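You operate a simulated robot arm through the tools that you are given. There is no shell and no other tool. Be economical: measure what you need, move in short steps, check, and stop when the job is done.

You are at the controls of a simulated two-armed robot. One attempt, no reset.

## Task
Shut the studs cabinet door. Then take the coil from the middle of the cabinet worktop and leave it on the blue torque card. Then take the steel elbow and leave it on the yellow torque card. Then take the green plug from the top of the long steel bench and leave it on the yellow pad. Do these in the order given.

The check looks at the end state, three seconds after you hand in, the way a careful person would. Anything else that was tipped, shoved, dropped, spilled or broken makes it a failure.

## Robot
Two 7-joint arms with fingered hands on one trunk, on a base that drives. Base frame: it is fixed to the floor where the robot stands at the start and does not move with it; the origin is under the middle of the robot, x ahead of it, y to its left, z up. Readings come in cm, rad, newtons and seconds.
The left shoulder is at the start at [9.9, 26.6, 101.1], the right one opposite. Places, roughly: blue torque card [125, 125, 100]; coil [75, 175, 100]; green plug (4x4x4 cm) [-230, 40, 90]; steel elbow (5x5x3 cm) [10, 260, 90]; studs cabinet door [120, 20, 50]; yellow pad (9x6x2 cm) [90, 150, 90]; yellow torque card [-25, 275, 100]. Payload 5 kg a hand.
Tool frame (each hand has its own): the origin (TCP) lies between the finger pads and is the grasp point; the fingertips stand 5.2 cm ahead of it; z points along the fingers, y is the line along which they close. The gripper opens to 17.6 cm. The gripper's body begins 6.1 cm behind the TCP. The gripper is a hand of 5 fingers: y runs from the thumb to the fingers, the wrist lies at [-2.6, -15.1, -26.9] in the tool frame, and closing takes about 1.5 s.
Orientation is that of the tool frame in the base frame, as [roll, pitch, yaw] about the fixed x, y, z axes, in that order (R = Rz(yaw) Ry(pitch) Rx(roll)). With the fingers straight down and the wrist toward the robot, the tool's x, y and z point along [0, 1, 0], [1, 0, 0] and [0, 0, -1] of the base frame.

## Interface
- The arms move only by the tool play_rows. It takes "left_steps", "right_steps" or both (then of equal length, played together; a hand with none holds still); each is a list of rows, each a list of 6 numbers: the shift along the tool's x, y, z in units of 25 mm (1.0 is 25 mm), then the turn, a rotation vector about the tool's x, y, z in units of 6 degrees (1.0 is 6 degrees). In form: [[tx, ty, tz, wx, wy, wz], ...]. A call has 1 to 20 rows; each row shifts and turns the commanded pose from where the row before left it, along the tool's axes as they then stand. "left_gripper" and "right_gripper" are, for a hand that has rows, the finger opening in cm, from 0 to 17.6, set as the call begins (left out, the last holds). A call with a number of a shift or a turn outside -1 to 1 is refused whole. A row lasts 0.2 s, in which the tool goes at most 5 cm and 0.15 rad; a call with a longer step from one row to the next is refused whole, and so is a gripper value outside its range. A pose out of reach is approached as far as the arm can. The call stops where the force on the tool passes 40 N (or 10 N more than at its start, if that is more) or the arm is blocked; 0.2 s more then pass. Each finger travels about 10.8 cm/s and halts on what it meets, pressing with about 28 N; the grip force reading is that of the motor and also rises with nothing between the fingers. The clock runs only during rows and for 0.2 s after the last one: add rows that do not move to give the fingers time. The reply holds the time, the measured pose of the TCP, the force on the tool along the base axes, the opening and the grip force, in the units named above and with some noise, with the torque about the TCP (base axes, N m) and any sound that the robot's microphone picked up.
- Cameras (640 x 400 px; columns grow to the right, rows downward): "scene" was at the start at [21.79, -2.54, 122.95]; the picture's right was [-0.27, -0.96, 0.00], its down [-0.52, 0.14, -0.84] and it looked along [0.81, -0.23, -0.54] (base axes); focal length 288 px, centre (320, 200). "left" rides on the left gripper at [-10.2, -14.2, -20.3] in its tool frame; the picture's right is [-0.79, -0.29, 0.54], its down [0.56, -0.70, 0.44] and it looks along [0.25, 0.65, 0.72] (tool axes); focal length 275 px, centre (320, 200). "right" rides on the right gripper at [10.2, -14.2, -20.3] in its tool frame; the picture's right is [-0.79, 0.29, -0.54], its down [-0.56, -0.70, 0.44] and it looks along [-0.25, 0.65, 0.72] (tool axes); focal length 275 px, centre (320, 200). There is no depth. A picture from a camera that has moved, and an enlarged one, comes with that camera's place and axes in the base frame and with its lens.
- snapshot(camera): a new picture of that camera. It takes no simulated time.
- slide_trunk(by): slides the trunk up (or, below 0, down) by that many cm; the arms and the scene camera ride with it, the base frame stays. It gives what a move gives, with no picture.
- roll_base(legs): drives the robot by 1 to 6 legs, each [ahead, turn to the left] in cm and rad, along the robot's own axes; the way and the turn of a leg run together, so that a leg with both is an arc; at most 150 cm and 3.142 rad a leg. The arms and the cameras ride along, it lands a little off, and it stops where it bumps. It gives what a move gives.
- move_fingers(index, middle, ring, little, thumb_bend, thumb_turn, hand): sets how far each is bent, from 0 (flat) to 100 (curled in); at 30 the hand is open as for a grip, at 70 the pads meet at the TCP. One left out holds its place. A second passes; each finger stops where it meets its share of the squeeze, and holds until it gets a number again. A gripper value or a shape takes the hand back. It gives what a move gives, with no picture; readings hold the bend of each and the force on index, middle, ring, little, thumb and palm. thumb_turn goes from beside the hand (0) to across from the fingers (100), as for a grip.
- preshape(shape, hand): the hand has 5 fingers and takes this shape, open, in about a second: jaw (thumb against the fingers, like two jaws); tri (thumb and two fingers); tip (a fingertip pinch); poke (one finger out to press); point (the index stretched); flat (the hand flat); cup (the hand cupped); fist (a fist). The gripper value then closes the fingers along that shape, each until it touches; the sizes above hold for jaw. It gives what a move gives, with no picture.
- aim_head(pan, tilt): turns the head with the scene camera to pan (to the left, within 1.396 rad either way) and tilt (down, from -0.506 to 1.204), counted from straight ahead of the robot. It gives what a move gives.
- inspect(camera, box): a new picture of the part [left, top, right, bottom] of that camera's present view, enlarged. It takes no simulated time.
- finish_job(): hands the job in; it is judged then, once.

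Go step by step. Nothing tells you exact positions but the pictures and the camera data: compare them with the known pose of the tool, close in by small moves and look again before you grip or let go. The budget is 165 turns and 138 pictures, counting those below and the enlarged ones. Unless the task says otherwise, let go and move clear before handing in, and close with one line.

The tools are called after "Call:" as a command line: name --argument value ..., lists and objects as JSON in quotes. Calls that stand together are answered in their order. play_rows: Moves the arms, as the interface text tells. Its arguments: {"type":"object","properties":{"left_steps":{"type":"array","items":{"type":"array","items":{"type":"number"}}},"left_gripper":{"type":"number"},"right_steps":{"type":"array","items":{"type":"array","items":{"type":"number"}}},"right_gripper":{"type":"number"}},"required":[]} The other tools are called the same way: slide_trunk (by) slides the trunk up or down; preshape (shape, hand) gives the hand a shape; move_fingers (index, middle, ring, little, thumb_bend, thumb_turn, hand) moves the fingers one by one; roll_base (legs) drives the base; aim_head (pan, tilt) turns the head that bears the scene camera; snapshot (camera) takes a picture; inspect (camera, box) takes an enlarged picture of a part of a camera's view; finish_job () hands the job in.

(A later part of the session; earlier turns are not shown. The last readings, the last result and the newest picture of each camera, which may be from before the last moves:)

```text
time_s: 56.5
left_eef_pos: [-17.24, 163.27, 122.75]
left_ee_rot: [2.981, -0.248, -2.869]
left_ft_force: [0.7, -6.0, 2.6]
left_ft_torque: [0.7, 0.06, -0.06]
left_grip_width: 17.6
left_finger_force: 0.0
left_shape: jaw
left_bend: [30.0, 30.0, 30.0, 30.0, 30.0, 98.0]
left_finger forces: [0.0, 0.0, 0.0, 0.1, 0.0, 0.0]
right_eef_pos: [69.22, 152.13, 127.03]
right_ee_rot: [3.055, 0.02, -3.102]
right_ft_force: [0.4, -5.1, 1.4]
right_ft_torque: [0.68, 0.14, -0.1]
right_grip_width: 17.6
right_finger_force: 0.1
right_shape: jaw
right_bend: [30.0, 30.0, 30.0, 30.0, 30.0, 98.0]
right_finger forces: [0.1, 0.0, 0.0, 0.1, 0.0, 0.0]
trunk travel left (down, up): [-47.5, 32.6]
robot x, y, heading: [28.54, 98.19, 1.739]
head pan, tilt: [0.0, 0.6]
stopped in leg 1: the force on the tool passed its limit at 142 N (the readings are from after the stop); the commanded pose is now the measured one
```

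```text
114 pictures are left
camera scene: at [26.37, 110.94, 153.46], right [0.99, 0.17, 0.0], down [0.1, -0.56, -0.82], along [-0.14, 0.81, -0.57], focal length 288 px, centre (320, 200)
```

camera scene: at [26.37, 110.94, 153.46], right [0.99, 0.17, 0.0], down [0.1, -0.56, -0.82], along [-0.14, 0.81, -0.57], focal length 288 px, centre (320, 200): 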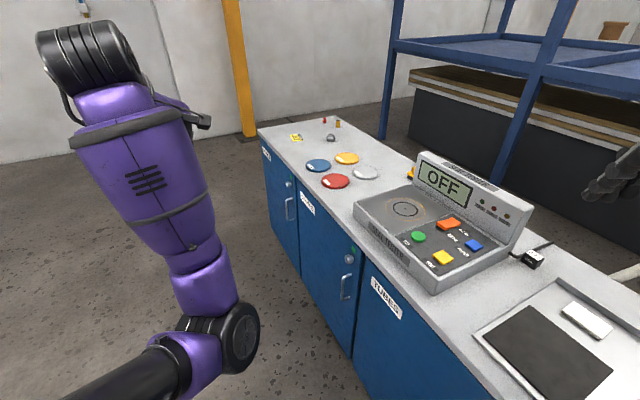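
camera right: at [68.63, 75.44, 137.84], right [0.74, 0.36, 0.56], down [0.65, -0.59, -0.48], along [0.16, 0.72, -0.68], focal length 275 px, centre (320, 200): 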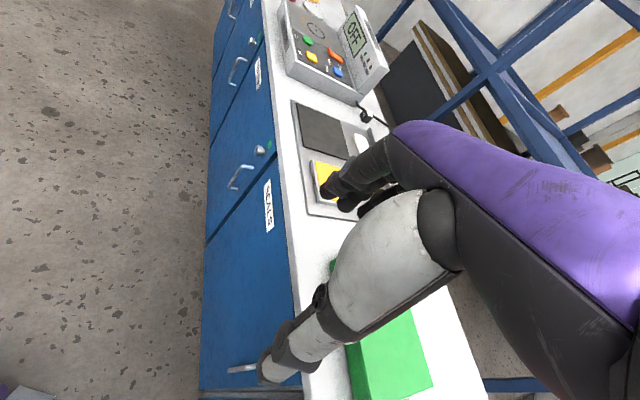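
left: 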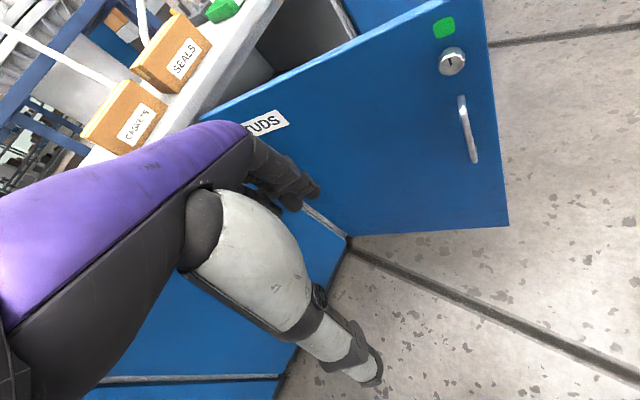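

Something loaded a tool by 142 N. I'll look through the right camera and toward the right.

Call:
snapshot --camera "right"

Call:
snapshot --camera "left"

Call:
aim_head --pan -0.9 --tilt 0.4

Call:
snapshot --camera "scene"

```text
113 pictures are left
camera right: at [59.12, 135.8, 145.88], right [0.77, 0.27, 0.58], down [0.59, -0.64, -0.49], along [0.24, 0.72, -0.65], focal length 275 px, centre (320, 200)
```

right: 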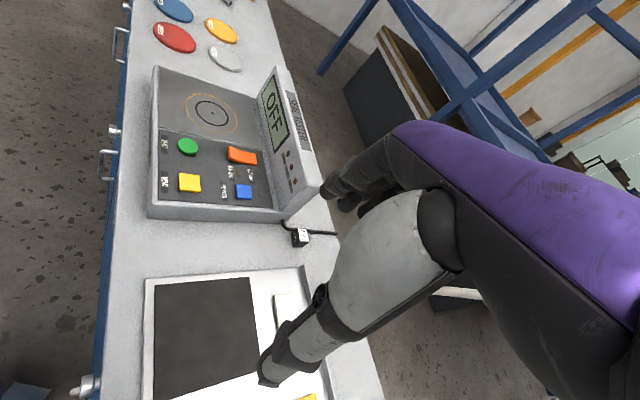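

```text
112 pictures are left
camera left: at [1.23, 150.35, 137.58], right [0.66, -0.02, -0.75], down [-0.48, -0.78, -0.4], along [-0.58, 0.62, -0.52], focal length 275 px, centre (320, 200)
```

left: 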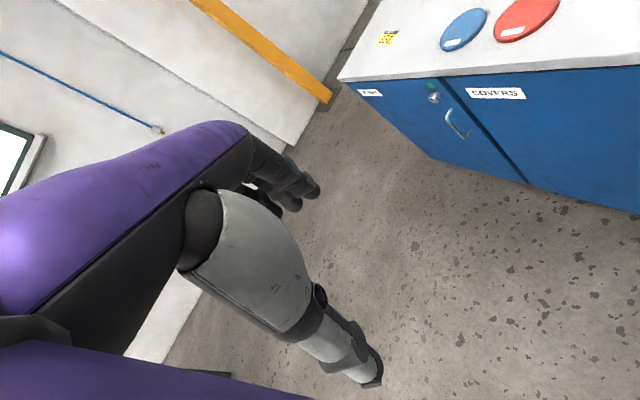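

```text
time_s: 57.7
left_eef_pos: [-17.18, 164.04, 122.11]
left_ee_rot: [2.994, -0.248, -2.873]
left_ft_force: [-0.1, -0.3, -0.1]
left_ft_torque: [-0.04, 0.03, 0.02]
left_grip_width: 17.6
left_finger_force: 0.1
left_shape: jaw
left_bend: [30.0, 30.0, 30.0, 30.0, 30.0, 98.0]
left_finger forces: [0.1, 0.0, 0.1, 0.0, 0.0, 0.0]
right_eef_pos: [69.09, 152.82, 126.57]
right_ee_rot: [3.062, 0.018, -3.102]
right_ft_force: [-0.6, 0.6, -0.5]
right_ft_torque: [-0.05, 0.01, -0.01]
right_grip_width: 17.57
right_finger_force: 0.0
right_shape: jaw
right_bend: [30.0, 30.0, 30.0, 30.0, 30.0, 98.0]
right_finger forces: [0.0, 0.1, 0.0, 0.0, 0.0, 0.0]
trunk travel left (down, up): [-47.5, 32.6]
robot x, y, heading: [28.52, 98.24, 1.742]
head pan, tilt: [-0.901, 0.4]
```

```text
111 pictures are left
camera scene: at [33.87, 109.98, 155.2], right [0.74, -0.67, 0.01], down [-0.26, -0.3, -0.92], along [0.62, 0.68, -0.4], focal length 288 px, centre (320, 200)
```

scene: 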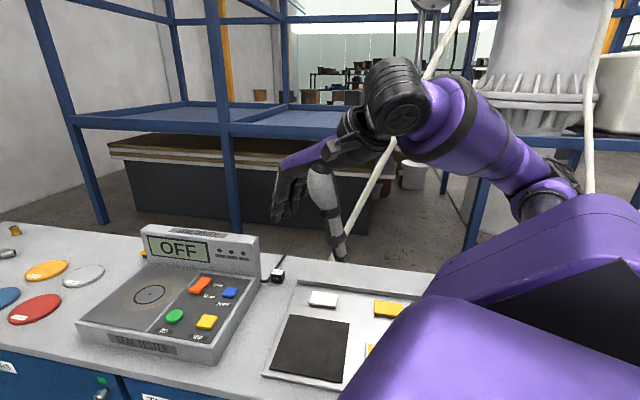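

No outside contact is visible; I think the right arm is folded too tightly against the body. I'll lift the trunk a bit and stretch the right arm forward.

Call:
slide_trunk --by 10

Call:
play_rows --right_steps '[[0, 1, 0, 0, 0, 0], [0, 1, 0, 0, 0, 0], [0, 1, 0, 0, 0, 0], [0, 1, 0, 0, 0, 0], [0, 1, 0, 0, 0, 0], [0, 1, 0, 0, 0, 0], [0, 1, 0, 0, 0, 0], [0, 1, 0, 0, 0, 0]]' --left_steps '[[0, 0.3, 0, 0, 0, 0], [0, 0.3, 0, 0, 0, 0], [0, 0.3, 0, 0, 0, 0], [0, 0.3, 0, 0, 0, 0], [0, 0.3, 0, 0, 0, 0], [0, 0.3, 0, 0, 0, 0], [0, 0.3, 0, 0, 0, 0], [0, 0.3, 0, 0, 0, 0]]'

Call:
snapshot --camera "scene"

```text
time_s: 59.0
left_eef_pos: [-18.47, 163.75, 132.73]
left_ee_rot: [2.99, -0.255, -2.857]
left_ft_force: [0.6, -0.5, 1.0]
left_ft_torque: [-0.05, 0.03, 0.03]
left_grip_width: 17.58
left_finger_force: 0.2
left_shape: jaw
left_bend: [30.0, 30.0, 30.0, 30.0, 30.0, 97.0]
left_finger forces: [0.0, 0.1, 0.0, 0.0, 0.0, 0.1]
right_eef_pos: [69.07, 152.32, 137.79]
right_ee_rot: [3.037, 0.015, -3.101]
right_ft_force: [-0.2, 0.8, -0.3]
right_ft_torque: [-0.03, 0.02, 0.06]
right_grip_width: 17.59
right_finger_force: 0.0
right_shape: jaw
right_bend: [30.0, 30.0, 30.0, 30.0, 30.0, 98.0]
right_finger forces: [0.0, 0.1, 0.1, 0.0, 0.1, 0.0]
trunk travel left (down, up): [-57.5, 22.6]
robot x, y, heading: [28.38, 98.1, 1.737]
head pan, tilt: [-0.901, 0.4]
```

```text
time_s: 60.8
left_eef_pos: [-17.94, 169.73, 132.76]
left_ee_rot: [3.009, -0.237, -2.882]
left_ft_force: [0.0, 1.0, -1.3]
left_ft_torque: [-0.11, 0.0, 0.07]
left_grip_width: 17.61
left_finger_force: 0.0
left_shape: jaw
left_bend: [30.0, 30.0, 30.0, 30.0, 30.0, 97.0]
left_finger forces: [0.0, 0.0, 0.0, 0.0, 0.0, 0.0]
right_eef_pos: [68.5, 171.73, 139.29]
right_ee_rot: [3.036, 0.019, -3.095]
right_ft_force: [-0.7, 1.7, -0.7]
right_ft_torque: [-0.18, 0.02, 0.03]
right_grip_width: 17.61
right_finger_force: 0.0
right_shape: jaw
right_bend: [30.0, 30.0, 30.0, 30.0, 30.0, 98.0]
right_finger forces: [0.1, 0.0, 0.1, 0.0, 0.1, 0.1]
trunk travel left (down, up): [-57.5, 22.6]
robot x, y, heading: [28.31, 98.11, 1.739]
head pan, tilt: [-0.901, 0.4]
```

```text
110 pictures are left
camera scene: at [34.03, 109.21, 165.25], right [0.74, -0.67, 0.01], down [-0.26, -0.3, -0.92], along [0.62, 0.68, -0.4], focal length 288 px, centre (320, 200)
```

scene: 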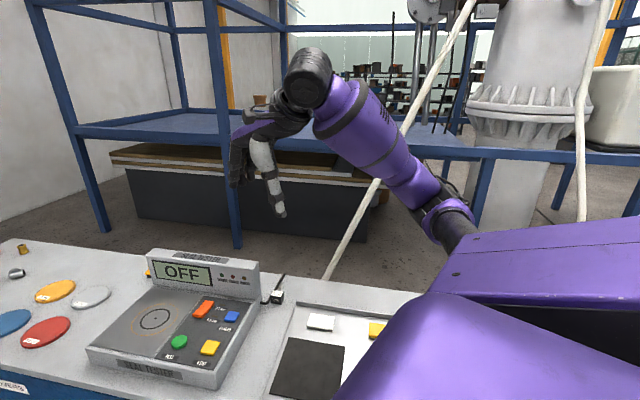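

Clear surroundings; turning right now.

Call:
roll_base --legs '[[0, -0.5]]'

Call:
roll_base --legs '[[0, -0.6]]'

Call:
aim_head --pan 0 --tilt 0.75

Call:
snapshot --camera "scene"

```text
time_s: 63.3
left_eef_pos: [21.47, 183.33, 132.64]
left_ee_rot: [3.007, -0.242, 2.908]
left_ft_force: [-0.9, 1.6, -0.5]
left_ft_torque: [-0.02, -0.03, -0.02]
left_grip_width: 17.56
left_finger_force: 0.1
left_shape: jaw
left_bend: [30.0, 30.0, 30.0, 30.0, 30.0, 98.0]
left_finger forces: [0.0, 0.0, 0.0, 0.1, 0.1, 0.1]
right_eef_pos: [98.5, 143.9, 139.45]
right_ee_rot: [3.035, 0.02, 2.693]
right_ft_force: [-1.0, 0.4, 0.3]
right_ft_torque: [-0.08, -0.04, -0.05]
right_grip_width: 17.59
right_finger_force: 0.1
right_shape: jaw
right_bend: [30.0, 30.0, 30.0, 30.0, 30.0, 98.0]
right_finger forces: [0.1, 0.0, 0.0, 0.1, 0.0, 0.1]
trunk travel left (down, up): [-57.5, 22.6]
robot x, y, heading: [27.7, 98.67, 1.245]
head pan, tilt: [-0.901, 0.4]
```

```text
time_s: 66.2
left_eef_pos: [69.77, 170.87, 133.73]
left_ee_rot: [2.992, -0.245, 2.305]
left_ft_force: [-0.3, -0.1, 0.4]
left_ft_torque: [-0.02, 0.01, 0.05]
left_grip_width: 17.61
left_finger_force: 0.1
left_shape: jaw
left_bend: [30.0, 30.0, 30.0, 30.0, 30.0, 98.0]
left_finger forces: [0.0, 0.1, 0.0, 0.0, 0.0, 0.0]
right_eef_pos: [110.21, 93.79, 140.29]
right_ee_rot: [3.023, 0.019, 2.08]
right_ft_force: [0.1, -0.8, -0.8]
right_ft_torque: [-0.02, 0.09, -0.03]
right_grip_width: 17.6
right_finger_force: 0.0
right_shape: jaw
right_bend: [30.0, 30.0, 30.0, 30.0, 30.0, 98.0]
right_finger forces: [0.0, 0.0, 0.1, 0.1, 0.0, 0.0]
trunk travel left (down, up): [-57.5, 22.6]
robot x, y, heading: [27.21, 99.24, 0.633]
head pan, tilt: [-0.901, 0.4]
```

```text
time_s: 67.4
left_eef_pos: [67.78, 169.83, 134.96]
left_ee_rot: [2.972, -0.247, 2.313]
left_ft_force: [-1.2, -1.7, 1.6]
left_ft_torque: [0.2, -0.12, 0.0]
left_grip_width: 17.59
left_finger_force: 0.1
left_shape: jaw
left_bend: [30.0, 30.0, 30.0, 30.0, 30.0, 98.0]
left_finger forces: [0.0, 0.1, 0.1, 0.0, 0.0, 0.0]
right_eef_pos: [108.52, 92.57, 141.16]
right_ee_rot: [3.005, 0.018, 2.079]
right_ft_force: [-1.7, -2.7, 1.2]
right_ft_torque: [0.19, -0.14, 0.0]
right_grip_width: 17.6
right_finger_force: 0.0
right_shape: jaw
right_bend: [30.0, 30.0, 30.0, 30.0, 30.0, 98.0]
right_finger forces: [0.1, 0.0, 0.0, 0.0, 0.0, 0.1]
trunk travel left (down, up): [-57.5, 22.6]
robot x, y, heading: [27.0, 99.42, 0.63]
head pan, tilt: [0.0, 0.75]
```

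```text
109 pictures are left
camera scene: at [36.86, 106.34, 162.16], right [0.59, -0.81, 0.0], down [-0.56, -0.41, -0.72], along [0.58, 0.43, -0.69], focal length 288 px, centre (320, 200)
```

scene: 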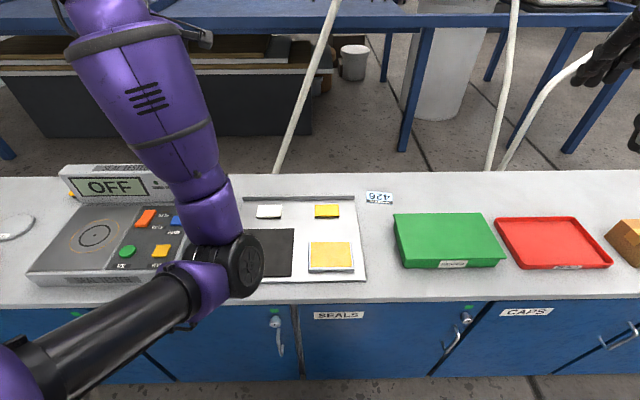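

The blue card ("426"-like) is behind the mat, near (110, 134). The yellow pad is the rear yellow piece on the mat, near (93, 145). I'll straighten the left hand over the coil and look.

Call:
play_rows --left_steps '[[0, 0, 0, 0.41, -0.59, 0.27], [0, 0, 0, 0.41, -0.59, 0.27], [0, 0, 0, 0.41, -0.59, 0.27], [0, 0, 0, 0.41, -0.59, 0.27], [0, 0, 0.5, 0, 0, 0], [0, 0, 0.5, 0, 0, 0]]'

Call:
snapshot --camera "left"

Call:
snapshot --camera "scene"

```text
time_s: 68.8
left_eef_pos: [70.78, 175.33, 129.35]
left_ee_rot: [-3.129, -0.007, 2.197]
left_ft_force: [-0.6, -0.7, -0.5]
left_ft_torque: [0.07, -0.02, 0.03]
left_grip_width: 17.59
left_finger_force: 0.1
left_shape: jaw
left_bend: [30.0, 30.0, 30.0, 30.0, 30.0, 98.0]
left_finger forces: [0.0, 0.0, 0.1, 0.0, 0.1, 0.1]
left hand out of reach, approached as far as the arm can: row 2, 3, 4, 5
right_eef_pos: [108.71, 92.77, 141.09]
right_ee_rot: [3.01, 0.018, 2.079]
right_ft_force: [-0.2, -1.3, 0.3]
right_ft_torque: [0.07, -0.03, 0.01]
right_grip_width: 17.61
right_finger_force: 0.1
right_shape: jaw
right_bend: [30.0, 30.0, 30.0, 30.0, 30.0, 98.0]
right_finger forces: [0.1, 0.0, 0.1, 0.1, 0.1, 0.0]
trunk travel left (down, up): [-57.5, 22.6]
robot x, y, heading: [26.75, 99.59, 0.629]
head pan, tilt: [0.0, 0.75]
```

```text
108 pictures are left
camera left: at [65.73, 158.61, 149.86], right [0.22, -0.81, -0.54], down [-0.9, 0.04, -0.43], along [0.37, 0.58, -0.72], focal length 275 px, centre (320, 200)
```

left: 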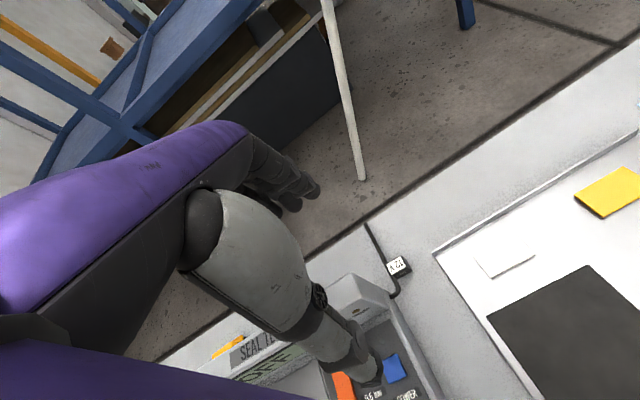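

```text
107 pictures are left
camera scene: at [37.08, 106.55, 162.12], right [0.59, -0.81, 0.0], down [-0.56, -0.41, -0.72], along [0.58, 0.42, -0.69], focal length 288 px, centre (320, 200)
```

scene: 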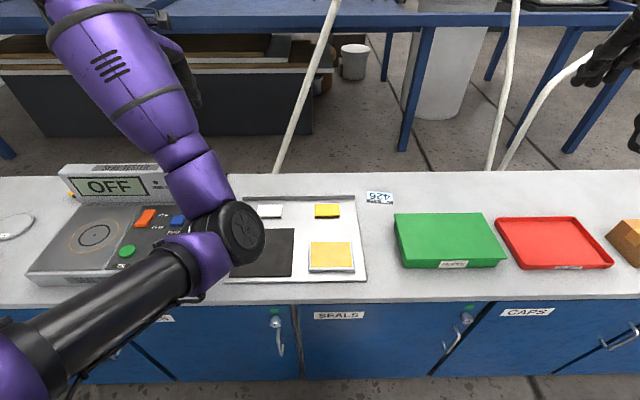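

Call:
inspect --camera "left" --box '[340, 200, 500, 300]'

Call:
inspect --camera "scene" --box '[200, 170, 440, 320]'

Call:
inspect --camera "scene" --box '[0, 150, 200, 275]'

```text
4.00 times, centred on (420, 250) of left
camera zoom: at [65.73, 158.61, 149.86], right [0.22, -0.81, -0.54], down [-0.9, 0.04, -0.43], along [0.37, 0.58, -0.72], focal length 1101 px, centre (-80, 0)
```

zoom: 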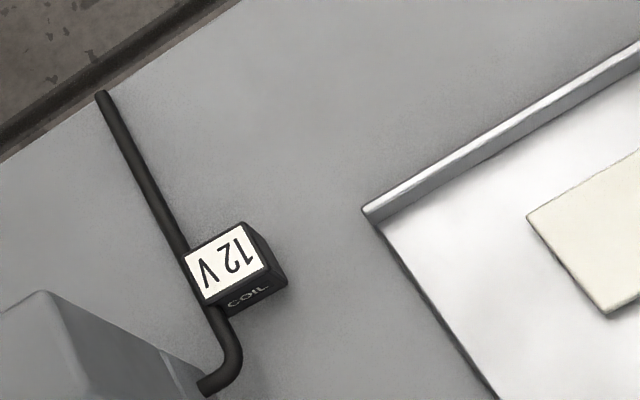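

```text
2.67 times, centred on (320, 245) of scene
camera zoom: at [37.08, 106.55, 162.12], right [0.59, -0.81, 0.0], down [-0.56, -0.41, -0.72], along [0.58, 0.42, -0.69], focal length 769 px, centre (320, 80)
```

zoom: 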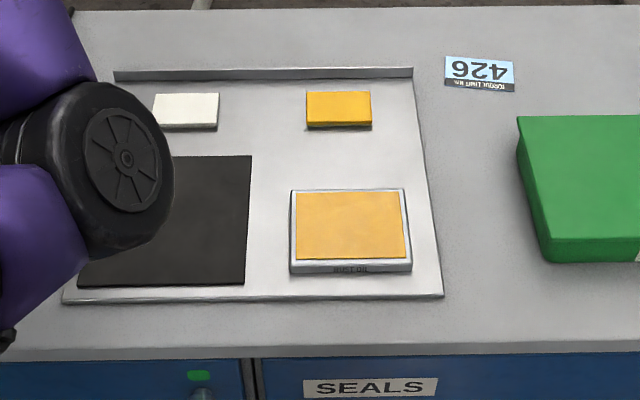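

```text
3.20 times, centred on (100, 212) of scene
camera zoom: at [37.08, 106.55, 162.12], right [0.59, -0.81, 0.0], down [-0.56, -0.41, -0.72], along [0.58, 0.42, -0.69], focal length 923 px, centre (1024, 160)
```

zoom: 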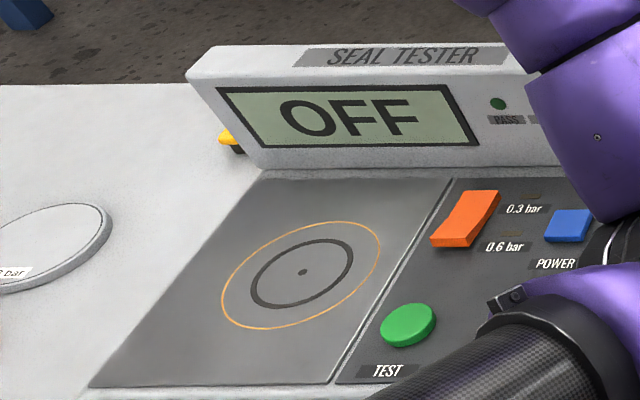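

The coil is a small "12 V / COIL" block beside the tester cord, about (79, 181) with its top near z≈90. Its cord side is tight, so I'll try a fingertip pinch and look at its geometry.

Call:
preshape --hand "left" --shape "tip"

Call:
snapshot --camera "left"

Call:
play_rows --left_steps '[[0, 0, 0, 0, 0, 0], [0, 0, 0, 0, 0, 0], [0, 0, 0, 0, 0, 0], [0, 0, 0, 0, 0, 0], [0, 0, 0, 0, 0, 0]]' --left_gripper 3

Call:
snapshot --camera "left"

```text
time_s: 69.7
left_eef_pos: [70.98, 175.28, 129.2]
left_ee_rot: [-3.127, -0.015, 2.191]
left_ft_force: [-0.7, -0.2, -0.6]
left_ft_torque: [0.0, 0.03, -0.01]
left_grip_width: 17.59
left_finger_force: 0.1
left_shape: tip
left_bend: [30.0, 98.0, 99.0, 99.0, 30.0, 98.0]
left_finger forces: [0.0, 0.1, 0.0, 0.0, 0.1, 0.0]
right_eef_pos: [108.64, 92.94, 140.94]
right_ee_rot: [3.008, 0.019, 2.079]
right_ft_force: [0.2, -0.3, 0.3]
right_ft_torque: [-0.02, 0.04, 0.0]
right_grip_width: 17.58
right_finger_force: 0.0
right_shape: jaw
right_bend: [30.0, 30.0, 30.0, 30.0, 30.0, 98.0]
right_finger forces: [0.0, 0.0, 0.1, 0.1, 0.1, 0.0]
trunk travel left (down, up): [-57.5, 22.6]
robot x, y, heading: [27.51, 99.58, 0.626]
head pan, tilt: [0.0, 0.75]
```

```text
103 pictures are left
camera left: at [65.9, 158.47, 149.66], right [0.21, -0.81, -0.55], down [-0.91, 0.05, -0.42], along [0.37, 0.59, -0.72], focal length 275 px, centre (320, 200)
```

left: 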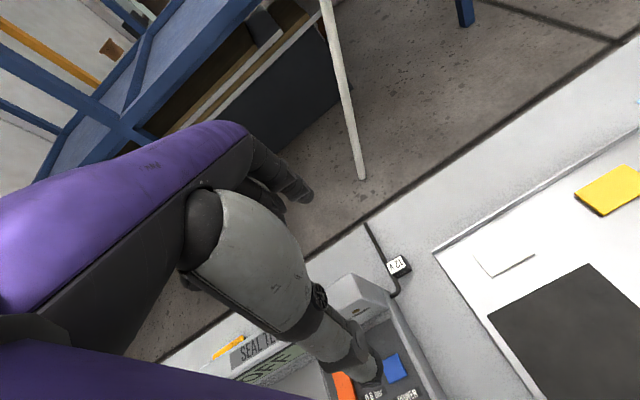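

```text
time_s: 70.9
left_eef_pos: [71.04, 175.21, 128.98]
left_ee_rot: [-3.122, -0.015, 2.191]
left_ft_force: [-0.3, -0.1, -0.7]
left_ft_torque: [0.03, 0.02, 0.0]
left_grip_width: 3.02
left_finger_force: 0.1
left_shape: tip
left_bend: [72.0, 98.0, 99.0, 99.0, 74.0, 100.0]
left_finger forces: [0.1, 0.0, 0.0, 0.0, 0.0, 0.1]
right_eef_pos: [108.64, 92.83, 141.16]
right_ee_rot: [3.007, 0.02, 2.079]
right_ft_force: [-0.1, 0.0, 0.0]
right_ft_torque: [-0.01, -0.03, -0.04]
right_grip_width: 17.59
right_finger_force: 0.0
right_shape: jaw
right_bend: [30.0, 30.0, 30.0, 30.0, 30.0, 98.0]
right_finger forces: [0.0, 0.0, 0.0, 0.1, 0.0, 0.0]
trunk travel left (down, up): [-57.5, 22.6]
robot x, y, heading: [26.94, 99.53, 0.627]
head pan, tilt: [0.0, 0.75]
```

```text
102 pictures are left
camera left: at [65.86, 158.49, 149.4], right [0.21, -0.81, -0.55], down [-0.91, 0.04, -0.42], along [0.36, 0.58, -0.72], focal length 275 px, centre (320, 200)
```

left: 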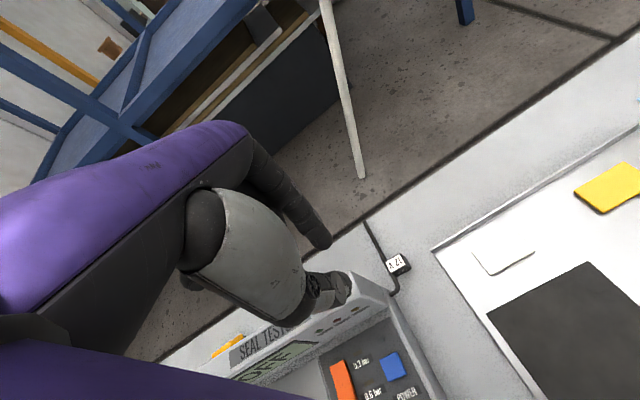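

Call:
inspect --camera "left" --box '[230, 210, 470, 360]'

Call:
inspect --camera "scene" --box '[40, 140, 280, 290]'

```text
2.67 times, centred on (350, 285) of left
camera zoom: at [65.86, 158.49, 149.4], right [0.21, -0.81, -0.55], down [-0.91, 0.04, -0.42], along [0.36, 0.58, -0.72], focal length 734 px, centre (240, -27)
```

zoom: 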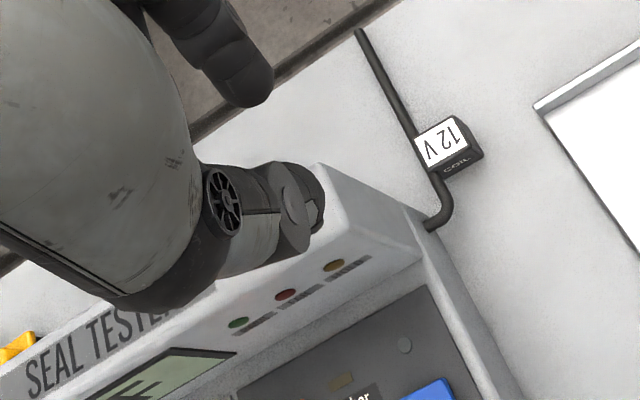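

```text
2.67 times, centred on (160, 215) of scene
camera zoom: at [37.06, 106.6, 162.12], right [0.59, -0.81, 0.0], down [-0.56, -0.41, -0.72], along [0.58, 0.42, -0.69], focal length 769 px, centre (747, 160)
```

zoom: 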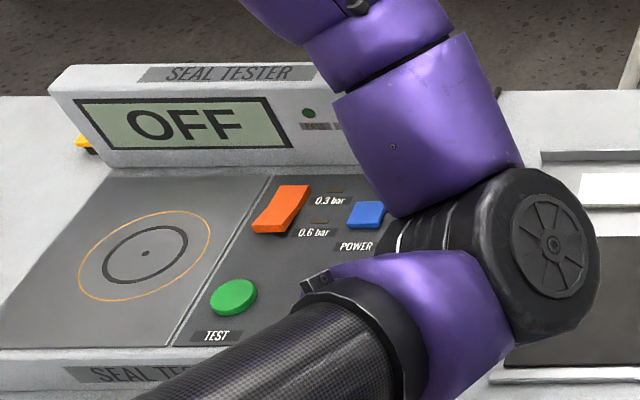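

The tester panel's right end is about 5 cm left of the coil, and the pinch hand extends mostly to the right, so there is room. I'll move over the coil and partly descend.

Call:
play_rows --left_steps '[[0.02, 0.97, 0.3, 0, 0, 0], [0.02, 0.97, 0.3, 0, 0, 0], [0.02, 0.97, 0.3, 0, 0, 0], [0.02, 0.97, 0.3, 0, 0, 0], [0, 0, 0.9, 0, 0, 0], [0, 0, 0.9, 0, 0, 0], [0, 0, 0.9, 0, 0, 0], [0, 0, 0.9, 0, 0, 0], [0, 0, 0.9, 0, 0, 0], [0, 0, 0.9, 0, 0, 0], [0, 0, 0.9, 0, 0, 0], [0, 0, 0, 0, 0, 0]]' --left_gripper 7

Call:
snapshot --camera "left"

Call:
snapshot --camera "scene"

```text
time_s: 73.5
left_eef_pos: [78.85, 179.47, 109.74]
left_ee_rot: [-3.121, -0.008, 2.178]
left_ft_force: [-0.4, -1.7, 0.4]
left_ft_torque: [0.09, 0.01, 0.0]
left_grip_width: 6.99
left_finger_force: 0.1
left_shape: tip
left_bend: [73.0, 98.0, 99.0, 99.0, 73.0, 100.0]
left_finger forces: [0.0, 0.0, 0.0, 0.0, 0.0, 0.0]
right_eef_pos: [108.75, 92.67, 141.18]
right_ee_rot: [3.01, 0.019, 2.08]
right_ft_force: [0.1, -0.7, 0.4]
right_ft_torque: [0.08, 0.01, 0.01]
right_grip_width: 17.61
right_finger_force: 0.0
right_shape: jaw
right_bend: [30.0, 30.0, 30.0, 30.0, 30.0, 98.0]
right_finger forces: [0.1, 0.0, 0.0, 0.0, 0.0, 0.0]
trunk travel left (down, up): [-57.5, 22.6]
robot x, y, heading: [27.19, 99.16, 0.632]
head pan, tilt: [0.0, 0.75]
```

```text
99 pictures are left
camera left: at [73.53, 163.11, 130.26], right [0.2, -0.82, -0.54], down [-0.9, 0.05, -0.42], along [0.37, 0.57, -0.73], focal length 275 px, centre (320, 200)
```

left: 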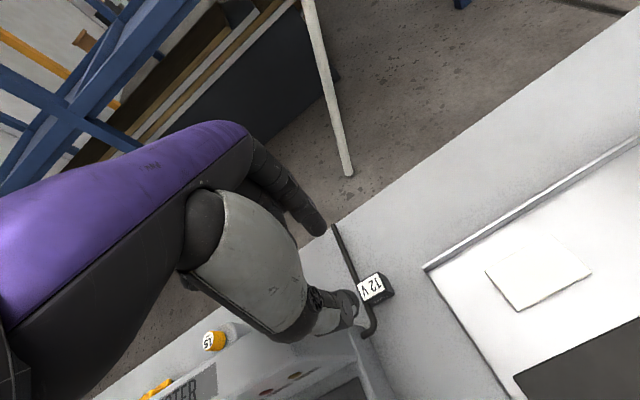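

```text
98 pictures are left
camera scene: at [37.05, 106.51, 162.13], right [0.59, -0.81, 0.0], down [-0.56, -0.41, -0.72], along [0.58, 0.43, -0.69], focal length 288 px, centre (320, 200)
```

scene: 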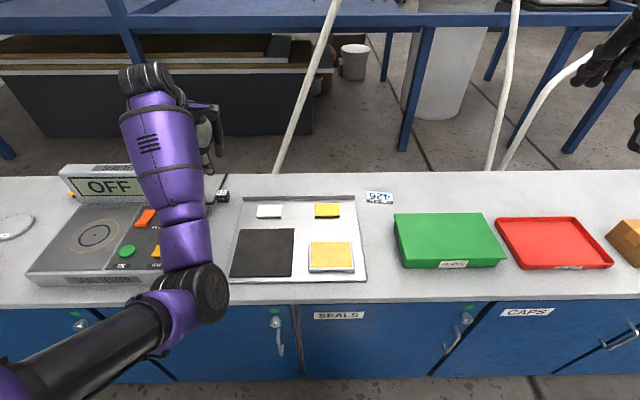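

The coil sits at about (78.7, 181.3). I'll correct sideways and lower to just above it.

Call:
play_rows --left_steps '[[0.3, 0.3, 0.8, 0, 0, 0], [0.3, 0.3, 0.8, 0, 0, 0], [0, 0, 0.8, 0, 0, 0], [0, 0, 0.8, 0, 0, 0], [0, 0, 0.8, 0, 0, 0], [0, 0, 0.8, 0, 0, 0], [0, 0, 0, 0, 0, 0]]'

Call:
snapshot --camera "left"

Call:
inspect --camera "scene" --box '[160, 150, 280, 225]'

```text
time_s: 75.1
left_eef_pos: [79.04, 181.56, 97.58]
left_ee_rot: [-3.117, -0.005, 2.179]
left_ft_force: [0.5, 0.4, 0.8]
left_ft_torque: [0.06, -0.02, -0.01]
left_grip_width: 6.98
left_finger_force: 0.0
left_shape: tip
left_bend: [73.0, 98.0, 99.0, 99.0, 73.0, 100.0]
left_finger forces: [0.1, 0.0, 0.0, 0.1, 0.0, 0.0]
right_eef_pos: [108.62, 92.71, 141.1]
right_ee_rot: [3.008, 0.018, 2.079]
right_ft_force: [0.2, -0.5, 0.4]
right_ft_torque: [0.08, -0.05, 0.02]
right_grip_width: 17.62
right_finger_force: 0.1
right_shape: jaw
right_bend: [30.0, 30.0, 30.0, 30.0, 30.0, 98.0]
right_finger forces: [0.1, 0.0, 0.0, 0.0, 0.0, 0.0]
trunk travel left (down, up): [-57.5, 22.6]
robot x, y, heading: [27.31, 99.53, 0.628]
head pan, tilt: [0.0, 0.75]
```

```text
97 pictures are left
camera left: at [73.84, 165.09, 118.18], right [0.2, -0.82, -0.54], down [-0.9, 0.05, -0.42], along [0.37, 0.57, -0.73], focal length 275 px, centre (320, 200)
```

left: 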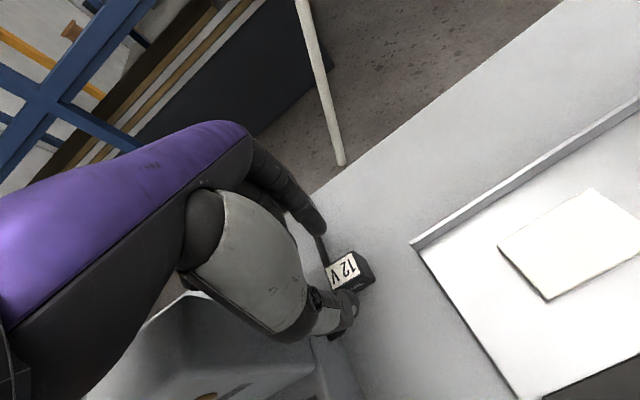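

```text
5.33 times, centred on (220, 188) of scene
camera zoom: at [37.06, 106.53, 162.13], right [0.59, -0.81, 0.0], down [-0.56, -0.41, -0.72], along [0.58, 0.42, -0.69], focal length 1538 px, centre (853, 267)
```

zoom: 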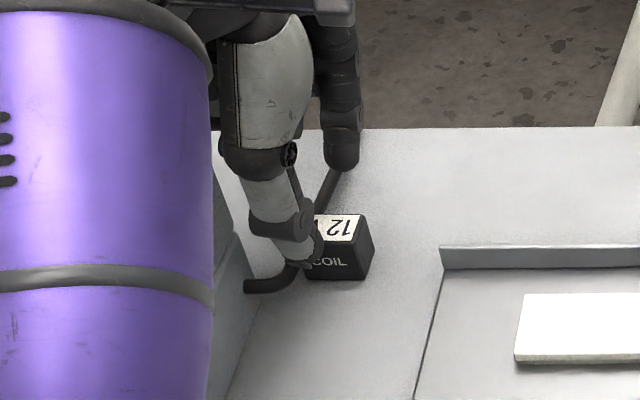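

The pinch straddles the coil well. I'll lower 4.5 cm more.

Call:
play_rows --left_steps '[[0, 0, 0.6, 0, 0, 0], [0, 0, 0.6, 0, 0, 0], [0, 0, 0.6, 0, 0, 0], [0, 0, 0, 0, 0, 0]]'

Call:
snapshot --camera "left"

Call:
inspect --camera "scene" --box '[160, 150, 280, 225]'

```text
time_s: 76.0
left_eef_pos: [78.03, 180.86, 95.6]
left_ee_rot: [3.135, -0.008, 2.179]
left_ft_force: [1.8, 1.8, 3.6]
left_ft_torque: [-0.08, 0.5, -0.32]
left_grip_width: 7.05
left_finger_force: 0.1
left_shape: tip
left_bend: [73.0, 98.0, 99.0, 99.0, 73.0, 100.0]
left_finger forces: [0.0, 0.0, 0.1, 0.0, 0.0, 5.0]
right_eef_pos: [106.6, 91.57, 142.03]
right_ee_rot: [2.993, 0.02, 2.077]
right_ft_force: [-3.6, -0.2, 0.3]
right_ft_torque: [0.06, -0.54, -0.15]
right_grip_width: 17.59
right_finger_force: 0.1
right_shape: jaw
right_bend: [30.0, 30.0, 30.0, 30.0, 30.0, 97.0]
right_finger forces: [0.0, 0.0, 0.0, 0.0, 0.0, 0.1]
trunk travel left (down, up): [-57.5, 22.6]
robot x, y, heading: [27.14, 99.58, 0.63]
head pan, tilt: [0.0, 0.75]
stopped in row 4 (left hand): the force on the tool passed its limit at 43 N (the readings are from after the stop); the commanded pose is now the measured one
```

```text
95 pictures are left
camera left: at [72.28, 164.1, 115.63], right [0.21, -0.81, -0.55], down [-0.9, 0.06, -0.44], along [0.39, 0.59, -0.71], focal length 275 px, centre (320, 200)
```

left: 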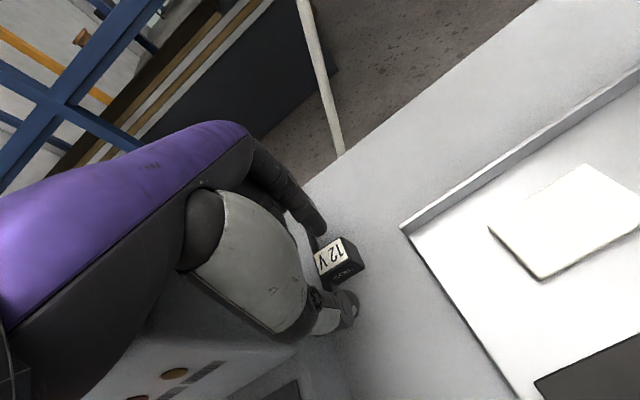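

```text
5.33 times, centred on (220, 188) of scene
camera zoom: at [36.73, 106.44, 162.13], right [0.59, -0.81, 0.0], down [-0.56, -0.41, -0.72], along [0.58, 0.43, -0.69], focal length 1538 px, centre (853, 267)
```

zoom: 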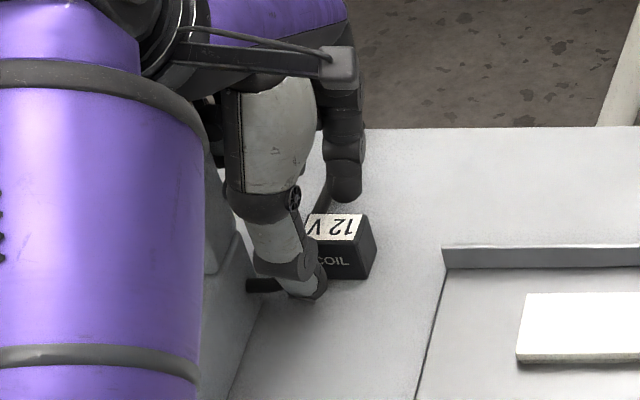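

The palm touched something at the left, likely the tester's panel. I'll back up and turn the hand 90° so the wrist lies on the free right side.

Call:
play_rows --left_steps '[[0, 0, -1, 0, 0, 0], [0, 0, -1, 0, 0, 0], [0, 0, -1, 0, 0, 0], [0, 0, -1, 0, 0, 0], [0, 0, -1, 0, 0, 0], [0, 0, -1, 0, 0, 0], [0, 0, -1, 0, 0, 0], [0, 0, -1, 0, 0, 0], [0, 0, 0, 0, 0, 0]]'

Call:
play_rows --left_steps '[[0, 0, 0, 0, 0, -1], [0, 0, 0, 0, 0, -1], [0, 0, 0, 0, 0, -1], [0, 0, 0, 0, 0, -1], [0, 0, 0, 0, 0, -1], [0, 0, 0, 0, 0, -1], [0, 0, 0, 0, 0, -1], [0, 0, 0, 0, 0, -1], [0, 0, 0, 0, 0, -1], [0, 0, 0, 0, 0, -1], [0, 0, 0, 0, 0, -1], [0, 0, 0, 0, 0, -1], [0, 0, 0, 0, 0, -1], [0, 0, 0, 0, 0, -1], [0, 0, 0, 0, 0, -1], [0, 0, 0, 0, 0, 0]]'

Call:
snapshot --camera "scene"

Call:
snapshot --camera "left"

```text
time_s: 78.0
left_eef_pos: [78.51, 180.82, 115.18]
left_ee_rot: [3.141, -0.011, 2.178]
left_ft_force: [0.2, 1.1, 0.1]
left_ft_torque: [-0.04, -0.03, -0.04]
left_grip_width: 7.01
left_finger_force: 0.0
left_shape: tip
left_bend: [73.0, 98.0, 99.0, 99.0, 73.0, 100.0]
left_finger forces: [0.1, 0.0, 0.0, 0.0, 0.0, 0.0]
right_eef_pos: [107.11, 91.78, 141.89]
right_ee_rot: [2.997, 0.018, 2.08]
right_ft_force: [0.0, -0.4, -0.2]
right_ft_torque: [-0.02, 0.05, -0.02]
right_grip_width: 17.59
right_finger_force: 0.0
right_shape: jaw
right_bend: [30.0, 30.0, 30.0, 30.0, 30.0, 97.0]
right_finger forces: [0.0, 0.0, 0.1, 0.0, 0.0, 0.0]
trunk travel left (down, up): [-57.5, 22.6]
robot x, y, heading: [27.19, 99.4, 0.626]
head pan, tilt: [0.0, 0.75]
```

```text
time_s: 81.4
left_eef_pos: [78.45, 180.9, 115.27]
left_ee_rot: [3.133, 0.001, -2.533]
left_ft_force: [-0.6, -0.5, 0.0]
left_ft_torque: [0.01, 0.04, -0.02]
left_grip_width: 7.04
left_finger_force: 0.0
left_shape: tip
left_bend: [73.0, 98.0, 99.0, 99.0, 73.0, 100.0]
left_finger forces: [0.1, 0.0, 0.1, 0.0, 0.1, 0.1]
right_eef_pos: [107.08, 91.78, 141.92]
right_ee_rot: [2.997, 0.018, 2.08]
right_ft_force: [-0.1, 0.2, -0.6]
right_ft_torque: [-0.02, -0.02, -0.03]
right_grip_width: 17.57
right_finger_force: 0.0
right_shape: jaw
right_bend: [30.0, 30.0, 30.0, 30.0, 30.0, 97.0]
right_finger forces: [0.0, 0.0, 0.0, 0.0, 0.0, 0.1]
trunk travel left (down, up): [-57.5, 22.6]
robot x, y, heading: [27.11, 99.22, 0.629]
head pan, tilt: [0.0, 0.75]
```

```text
93 pictures are left
camera scene: at [37.05, 106.61, 162.12], right [0.59, -0.81, 0.0], down [-0.56, -0.41, -0.72], along [0.58, 0.42, -0.69], focal length 288 px, centre (320, 200)
```

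scene: 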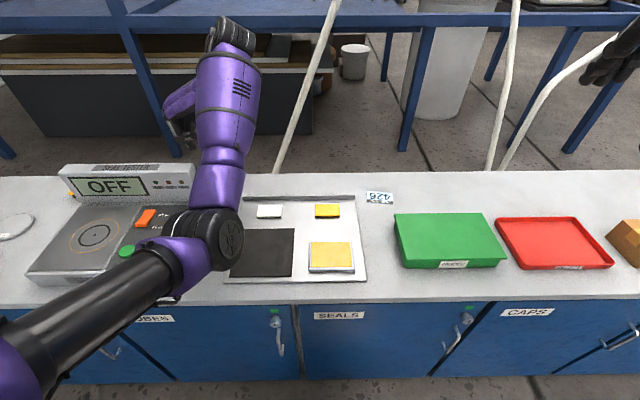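

```text
92 pictures are left
camera left: at [95.05, 174.78, 135.42], right [0.81, 0.22, -0.54], down [-0.06, -0.89, -0.45], along [-0.58, 0.4, -0.71], focal length 275 px, centre (320, 200)
```

left: 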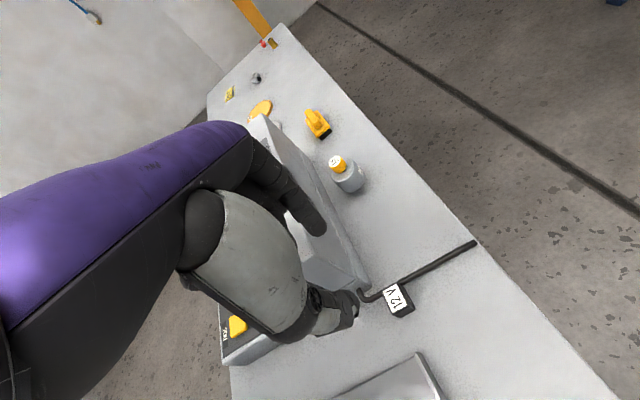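

Hand turned with wrist on the right. I'll lower to about z 98 and look again.

Call:
play_rows --left_steps '[[0, 0.2, 0.9, 0, 0, 0], [0, 0.2, 0.9, 0, 0, 0], [0, 0, 0.9, 0, 0, 0], [0, 0, 0.9, 0, 0, 0], [0, 0, 0.9, 0, 0, 0], [0, 0, 0.9, 0, 0, 0], [0, 0, 0.9, 0, 0, 0], [0, 0, 0.6, 0, 0, 0], [0, 0, 0, 0, 0, 0]]'

Call:
inspect --camera "left" --box '[240, 180, 480, 330]'

Call:
inspect --camera "scene" --box '[160, 150, 280, 225]'

```text
time_s: 82.6
left_eef_pos: [76.68, 181.3, 107.28]
left_ee_rot: [3.126, 0.031, -2.534]
left_ft_force: [-3.7, -1.2, 0.6]
left_ft_torque: [0.22, -0.36, -0.07]
left_grip_width: 7.05
left_finger_force: 0.1
left_shape: tip
left_bend: [73.0, 98.0, 99.0, 99.0, 73.0, 100.0]
left_finger forces: [0.0, 0.0, 0.1, 0.1, 0.0, 0.0]
right_eef_pos: [105.22, 90.34, 142.99]
right_ee_rot: [2.977, 0.019, 2.078]
right_ft_force: [-4.1, -2.4, -0.6]
right_ft_torque: [0.18, -0.55, -0.13]
right_grip_width: 17.59
right_finger_force: 0.2
right_shape: jaw
right_bend: [30.0, 30.0, 30.0, 30.0, 30.0, 97.0]
right_finger forces: [0.0, 0.0, 0.1, 0.0, 0.0, 0.0]
trunk travel left (down, up): [-57.5, 22.6]
robot x, y, heading: [26.84, 99.33, 0.627]
head pan, tilt: [0.0, 0.75]
stopped in row 5 (left hand): the force on the tool passed its limit at 53 N (the readings are from after the stop); the commanded pose is now the measured one
```

```text
2.67 times, centred on (360, 255) of left
camera zoom: at [92.76, 174.55, 127.69], right [0.82, 0.23, -0.52], down [-0.05, -0.88, -0.47], along [-0.57, 0.41, -0.71], focal length 734 px, centre (213, 53)
```

zoom: 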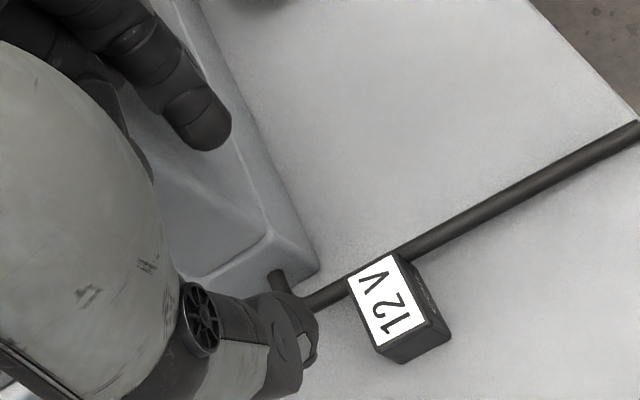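

```text
5.33 times, centred on (220, 188) of scene
camera zoom: at [36.62, 106.28, 162.16], right [0.59, -0.81, 0.0], down [-0.56, -0.41, -0.72], along [0.59, 0.43, -0.69], focal length 1538 px, centre (853, 267)
```

zoom: 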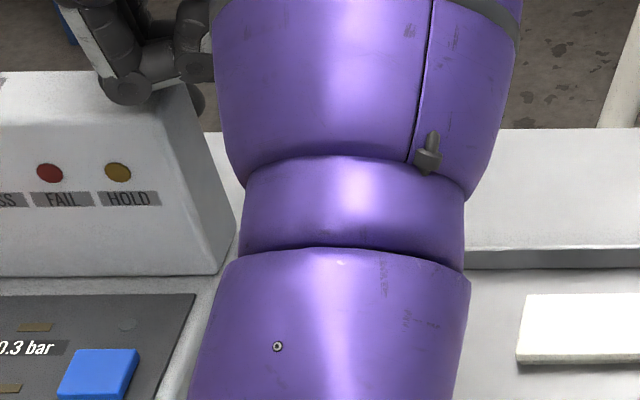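

The bowed fingers met the tester's panel. I'll back up, return to the earlier yaw, and lean the hand 30° to the right so the palm stays clear.

Call:
play_rows --left_steps '[[0, -0.2, -1, 0, 0, 0], [0, -0.2, -1, 0, 0, 0], [0, 0, -1, 0, 0, 0], [0, 0, -1, 0, 0, 0], [0, 0, -1, 0, 0, 0], [0, 0, -1, 0, 0, 0], [0, 0, 0, 0, 0, 0]]'

Call:
play_rows --left_steps '[[0, 0, 0, 0, 0, 1], [0, 0, 0, 0, 0, 1], [0, 0, 0, 0, 0, 1], [0, 0, 0, 0, 0, 1], [0, 0, 0, 0, 0, 1], [0, 0, 0, 0, 0, 1], [0, 0, 0, 0, 0, 1], [0, 0, 0, 0, 0, 1], [0, 0, 0, 0, 0, 1], [0, 0, 0, 0, 0, 1], [0, 0, 0, 0, 0, 1], [0, 0, 0, 0, 0, 1], [0, 0, 0, 0, 0, 1], [0, 0, 0, 0, 0, 1], [0, 0, 0, 0, 1, 0.6], [0, 0, 0, 0, 1, 0], [0, 0, 0, 0, 1, 0], [0, 0, 0, 0, 1, 0], [0, 0, 0, 0, 1, 0], [0, 0, 0, 0, 0, 0]]'

Call:
snapshot --camera "left"

Call:
snapshot --camera "scene"

```text
time_s: 84.2
left_eef_pos: [77.27, 180.23, 121.56]
left_ee_rot: [3.125, 0.027, -2.532]
left_ft_force: [-0.7, 1.1, -0.1]
left_ft_torque: [-0.06, 0.06, -0.02]
left_grip_width: 7.04
left_finger_force: 0.1
left_shape: tip
left_bend: [73.0, 98.0, 99.0, 99.0, 73.0, 100.0]
left_finger forces: [0.0, 0.1, 0.0, 0.0, 0.0, 0.0]
right_eef_pos: [105.67, 90.78, 142.73]
right_ee_rot: [2.984, 0.018, 2.08]
right_ft_force: [0.3, 0.4, -0.6]
right_ft_torque: [-0.06, 0.05, -0.04]
right_grip_width: 17.6
right_finger_force: 0.0
right_shape: jaw
right_bend: [30.0, 30.0, 30.0, 30.0, 30.0, 97.0]
right_finger forces: [0.1, 0.1, 0.1, 0.0, 0.0, 0.0]
trunk travel left (down, up): [-57.5, 22.6]
robot x, y, heading: [27.11, 99.31, 0.633]
head pan, tilt: [0.0, 0.75]
```

```text
time_s: 88.4
left_eef_pos: [77.13, 180.13, 121.94]
left_ee_rot: [3.113, -0.54, 2.235]
left_ft_force: [-0.4, 0.4, 0.4]
left_ft_torque: [-0.04, -0.03, -0.01]
left_grip_width: 7.04
left_finger_force: 0.0
left_shape: tip
left_bend: [73.0, 98.0, 99.0, 99.0, 73.0, 100.0]
left_finger forces: [0.1, 0.0, 0.1, 0.0, 0.0, 0.1]
right_eef_pos: [105.55, 90.66, 142.78]
right_ee_rot: [2.983, 0.019, 2.079]
right_ft_force: [0.1, 0.1, 0.1]
right_ft_torque: [0.01, -0.04, -0.05]
right_grip_width: 17.6
right_finger_force: 0.0
right_shape: jaw
right_bend: [30.0, 30.0, 30.0, 30.0, 30.0, 97.0]
right_finger forces: [0.0, 0.0, 0.1, 0.0, 0.1, 0.0]
trunk travel left (down, up): [-57.5, 22.6]
robot x, y, heading: [27.12, 99.34, 0.631]
head pan, tilt: [0.0, 0.75]
```

```text
89 pictures are left
camera left: at [77.29, 156.01, 133.75], right [0.03, -0.48, -0.88], down [-0.98, 0.14, -0.11], along [0.17, 0.87, -0.47], focal length 275 px, centre (320, 200)
```

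left: 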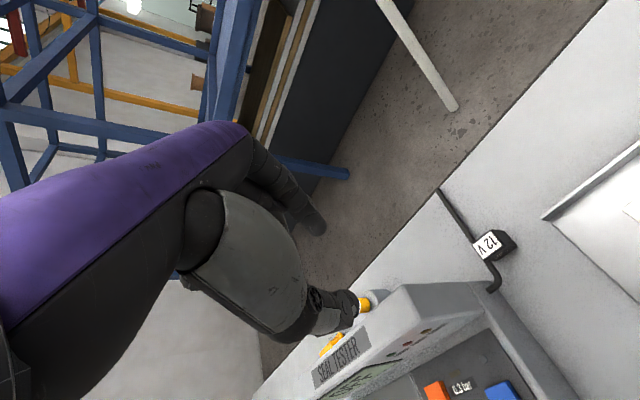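

```text
88 pictures are left
camera scene: at [37.05, 106.63, 162.13], right [0.59, -0.81, 0.0], down [-0.56, -0.41, -0.72], along [0.58, 0.42, -0.69], focal length 288 px, centre (320, 200)
```

scene: 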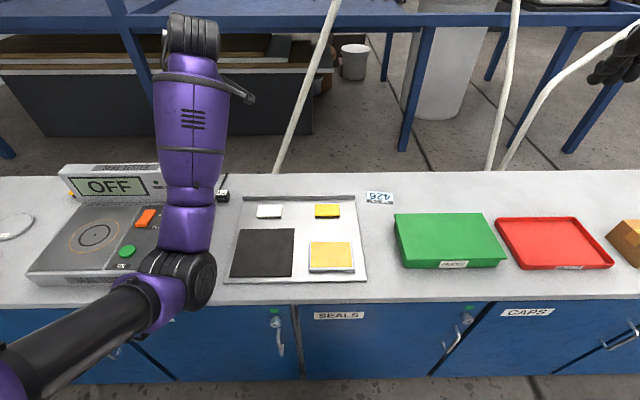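

The lean is in the right direction. I'll move above the coil allowing for the tilt, then lower straight down to z≈99.

Call:
play_rows --left_steps '[[-0.36, 0.46, -0.21, 0, 0, 0], [-0.36, 0.46, -0.21, 0, 0, 0], [-0.525, 0, 0.877, 0, 0, 0], [-0.525, 0, 0.877, 0, 0, 0], [-0.525, 0, 0.877, 0, 0, 0], [-0.525, 0, 0.877, 0, 0, 0], [-0.525, 0, 0.877, 0, 0, 0], [-0.525, 0, 0.877, 0, 0, 0], [-0.525, 0, 0.877, 0, 0, 0], [-0.525, 0, 0.877, 0, 0, 0], [-0.525, 0, 0.877, 0, 0, 0], [0, 0, 0, 0, 0, 0]]'

Call:
snapshot --camera "left"

Call:
inspect --camera "scene" --box '[160, 150, 280, 225]'

```text
time_s: 91.0
left_eef_pos: [80.8, 180.23, 98.87]
left_ee_rot: [3.113, -0.54, 2.234]
left_ft_force: [0.1, 0.0, -0.1]
left_ft_torque: [0.02, -0.01, -0.04]
left_grip_width: 7.05
left_finger_force: 0.1
left_shape: tip
left_bend: [73.0, 98.0, 99.0, 99.0, 73.0, 100.0]
left_finger forces: [0.1, 0.0, 0.0, 0.0, 0.0, 0.0]
right_eef_pos: [105.54, 90.66, 142.65]
right_ee_rot: [2.982, 0.019, 2.078]
right_ft_force: [-0.7, -1.3, 0.6]
right_ft_torque: [0.0, 0.0, 0.01]
right_grip_width: 17.62
right_finger_force: 0.0
right_shape: jaw
right_bend: [30.0, 30.0, 30.0, 30.0, 30.0, 97.0]
right_finger forces: [0.0, 0.0, 0.0, 0.0, 0.1, 0.1]
trunk travel left (down, up): [-57.5, 22.6]
robot x, y, heading: [26.88, 99.35, 0.633]
head pan, tilt: [0.0, 0.75]
```

```text
87 pictures are left
camera left: at [80.9, 156.01, 110.76], right [0.03, -0.48, -0.88], down [-0.98, 0.14, -0.11], along [0.17, 0.87, -0.47], focal length 275 px, centre (320, 200)
```

left: 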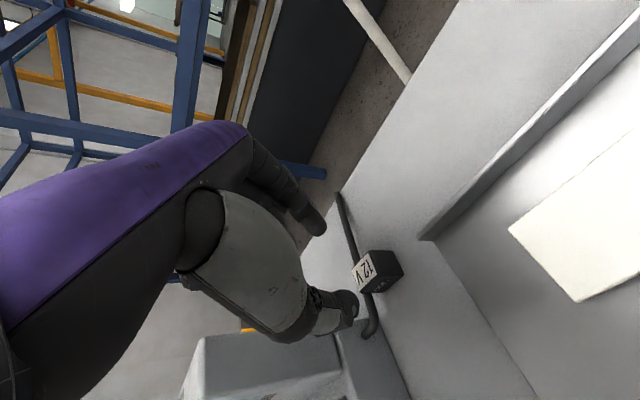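

```text
5.33 times, centred on (220, 188) of scene
camera zoom: at [37.04, 106.56, 162.13], right [0.59, -0.81, 0.0], down [-0.56, -0.41, -0.72], along [0.58, 0.42, -0.69], focal length 1538 px, centre (853, 267)
```

zoom: 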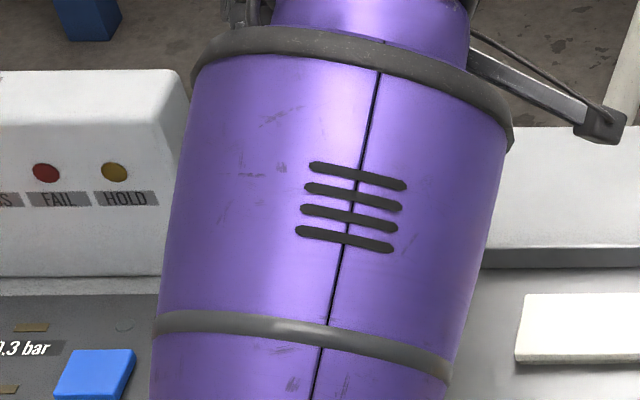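

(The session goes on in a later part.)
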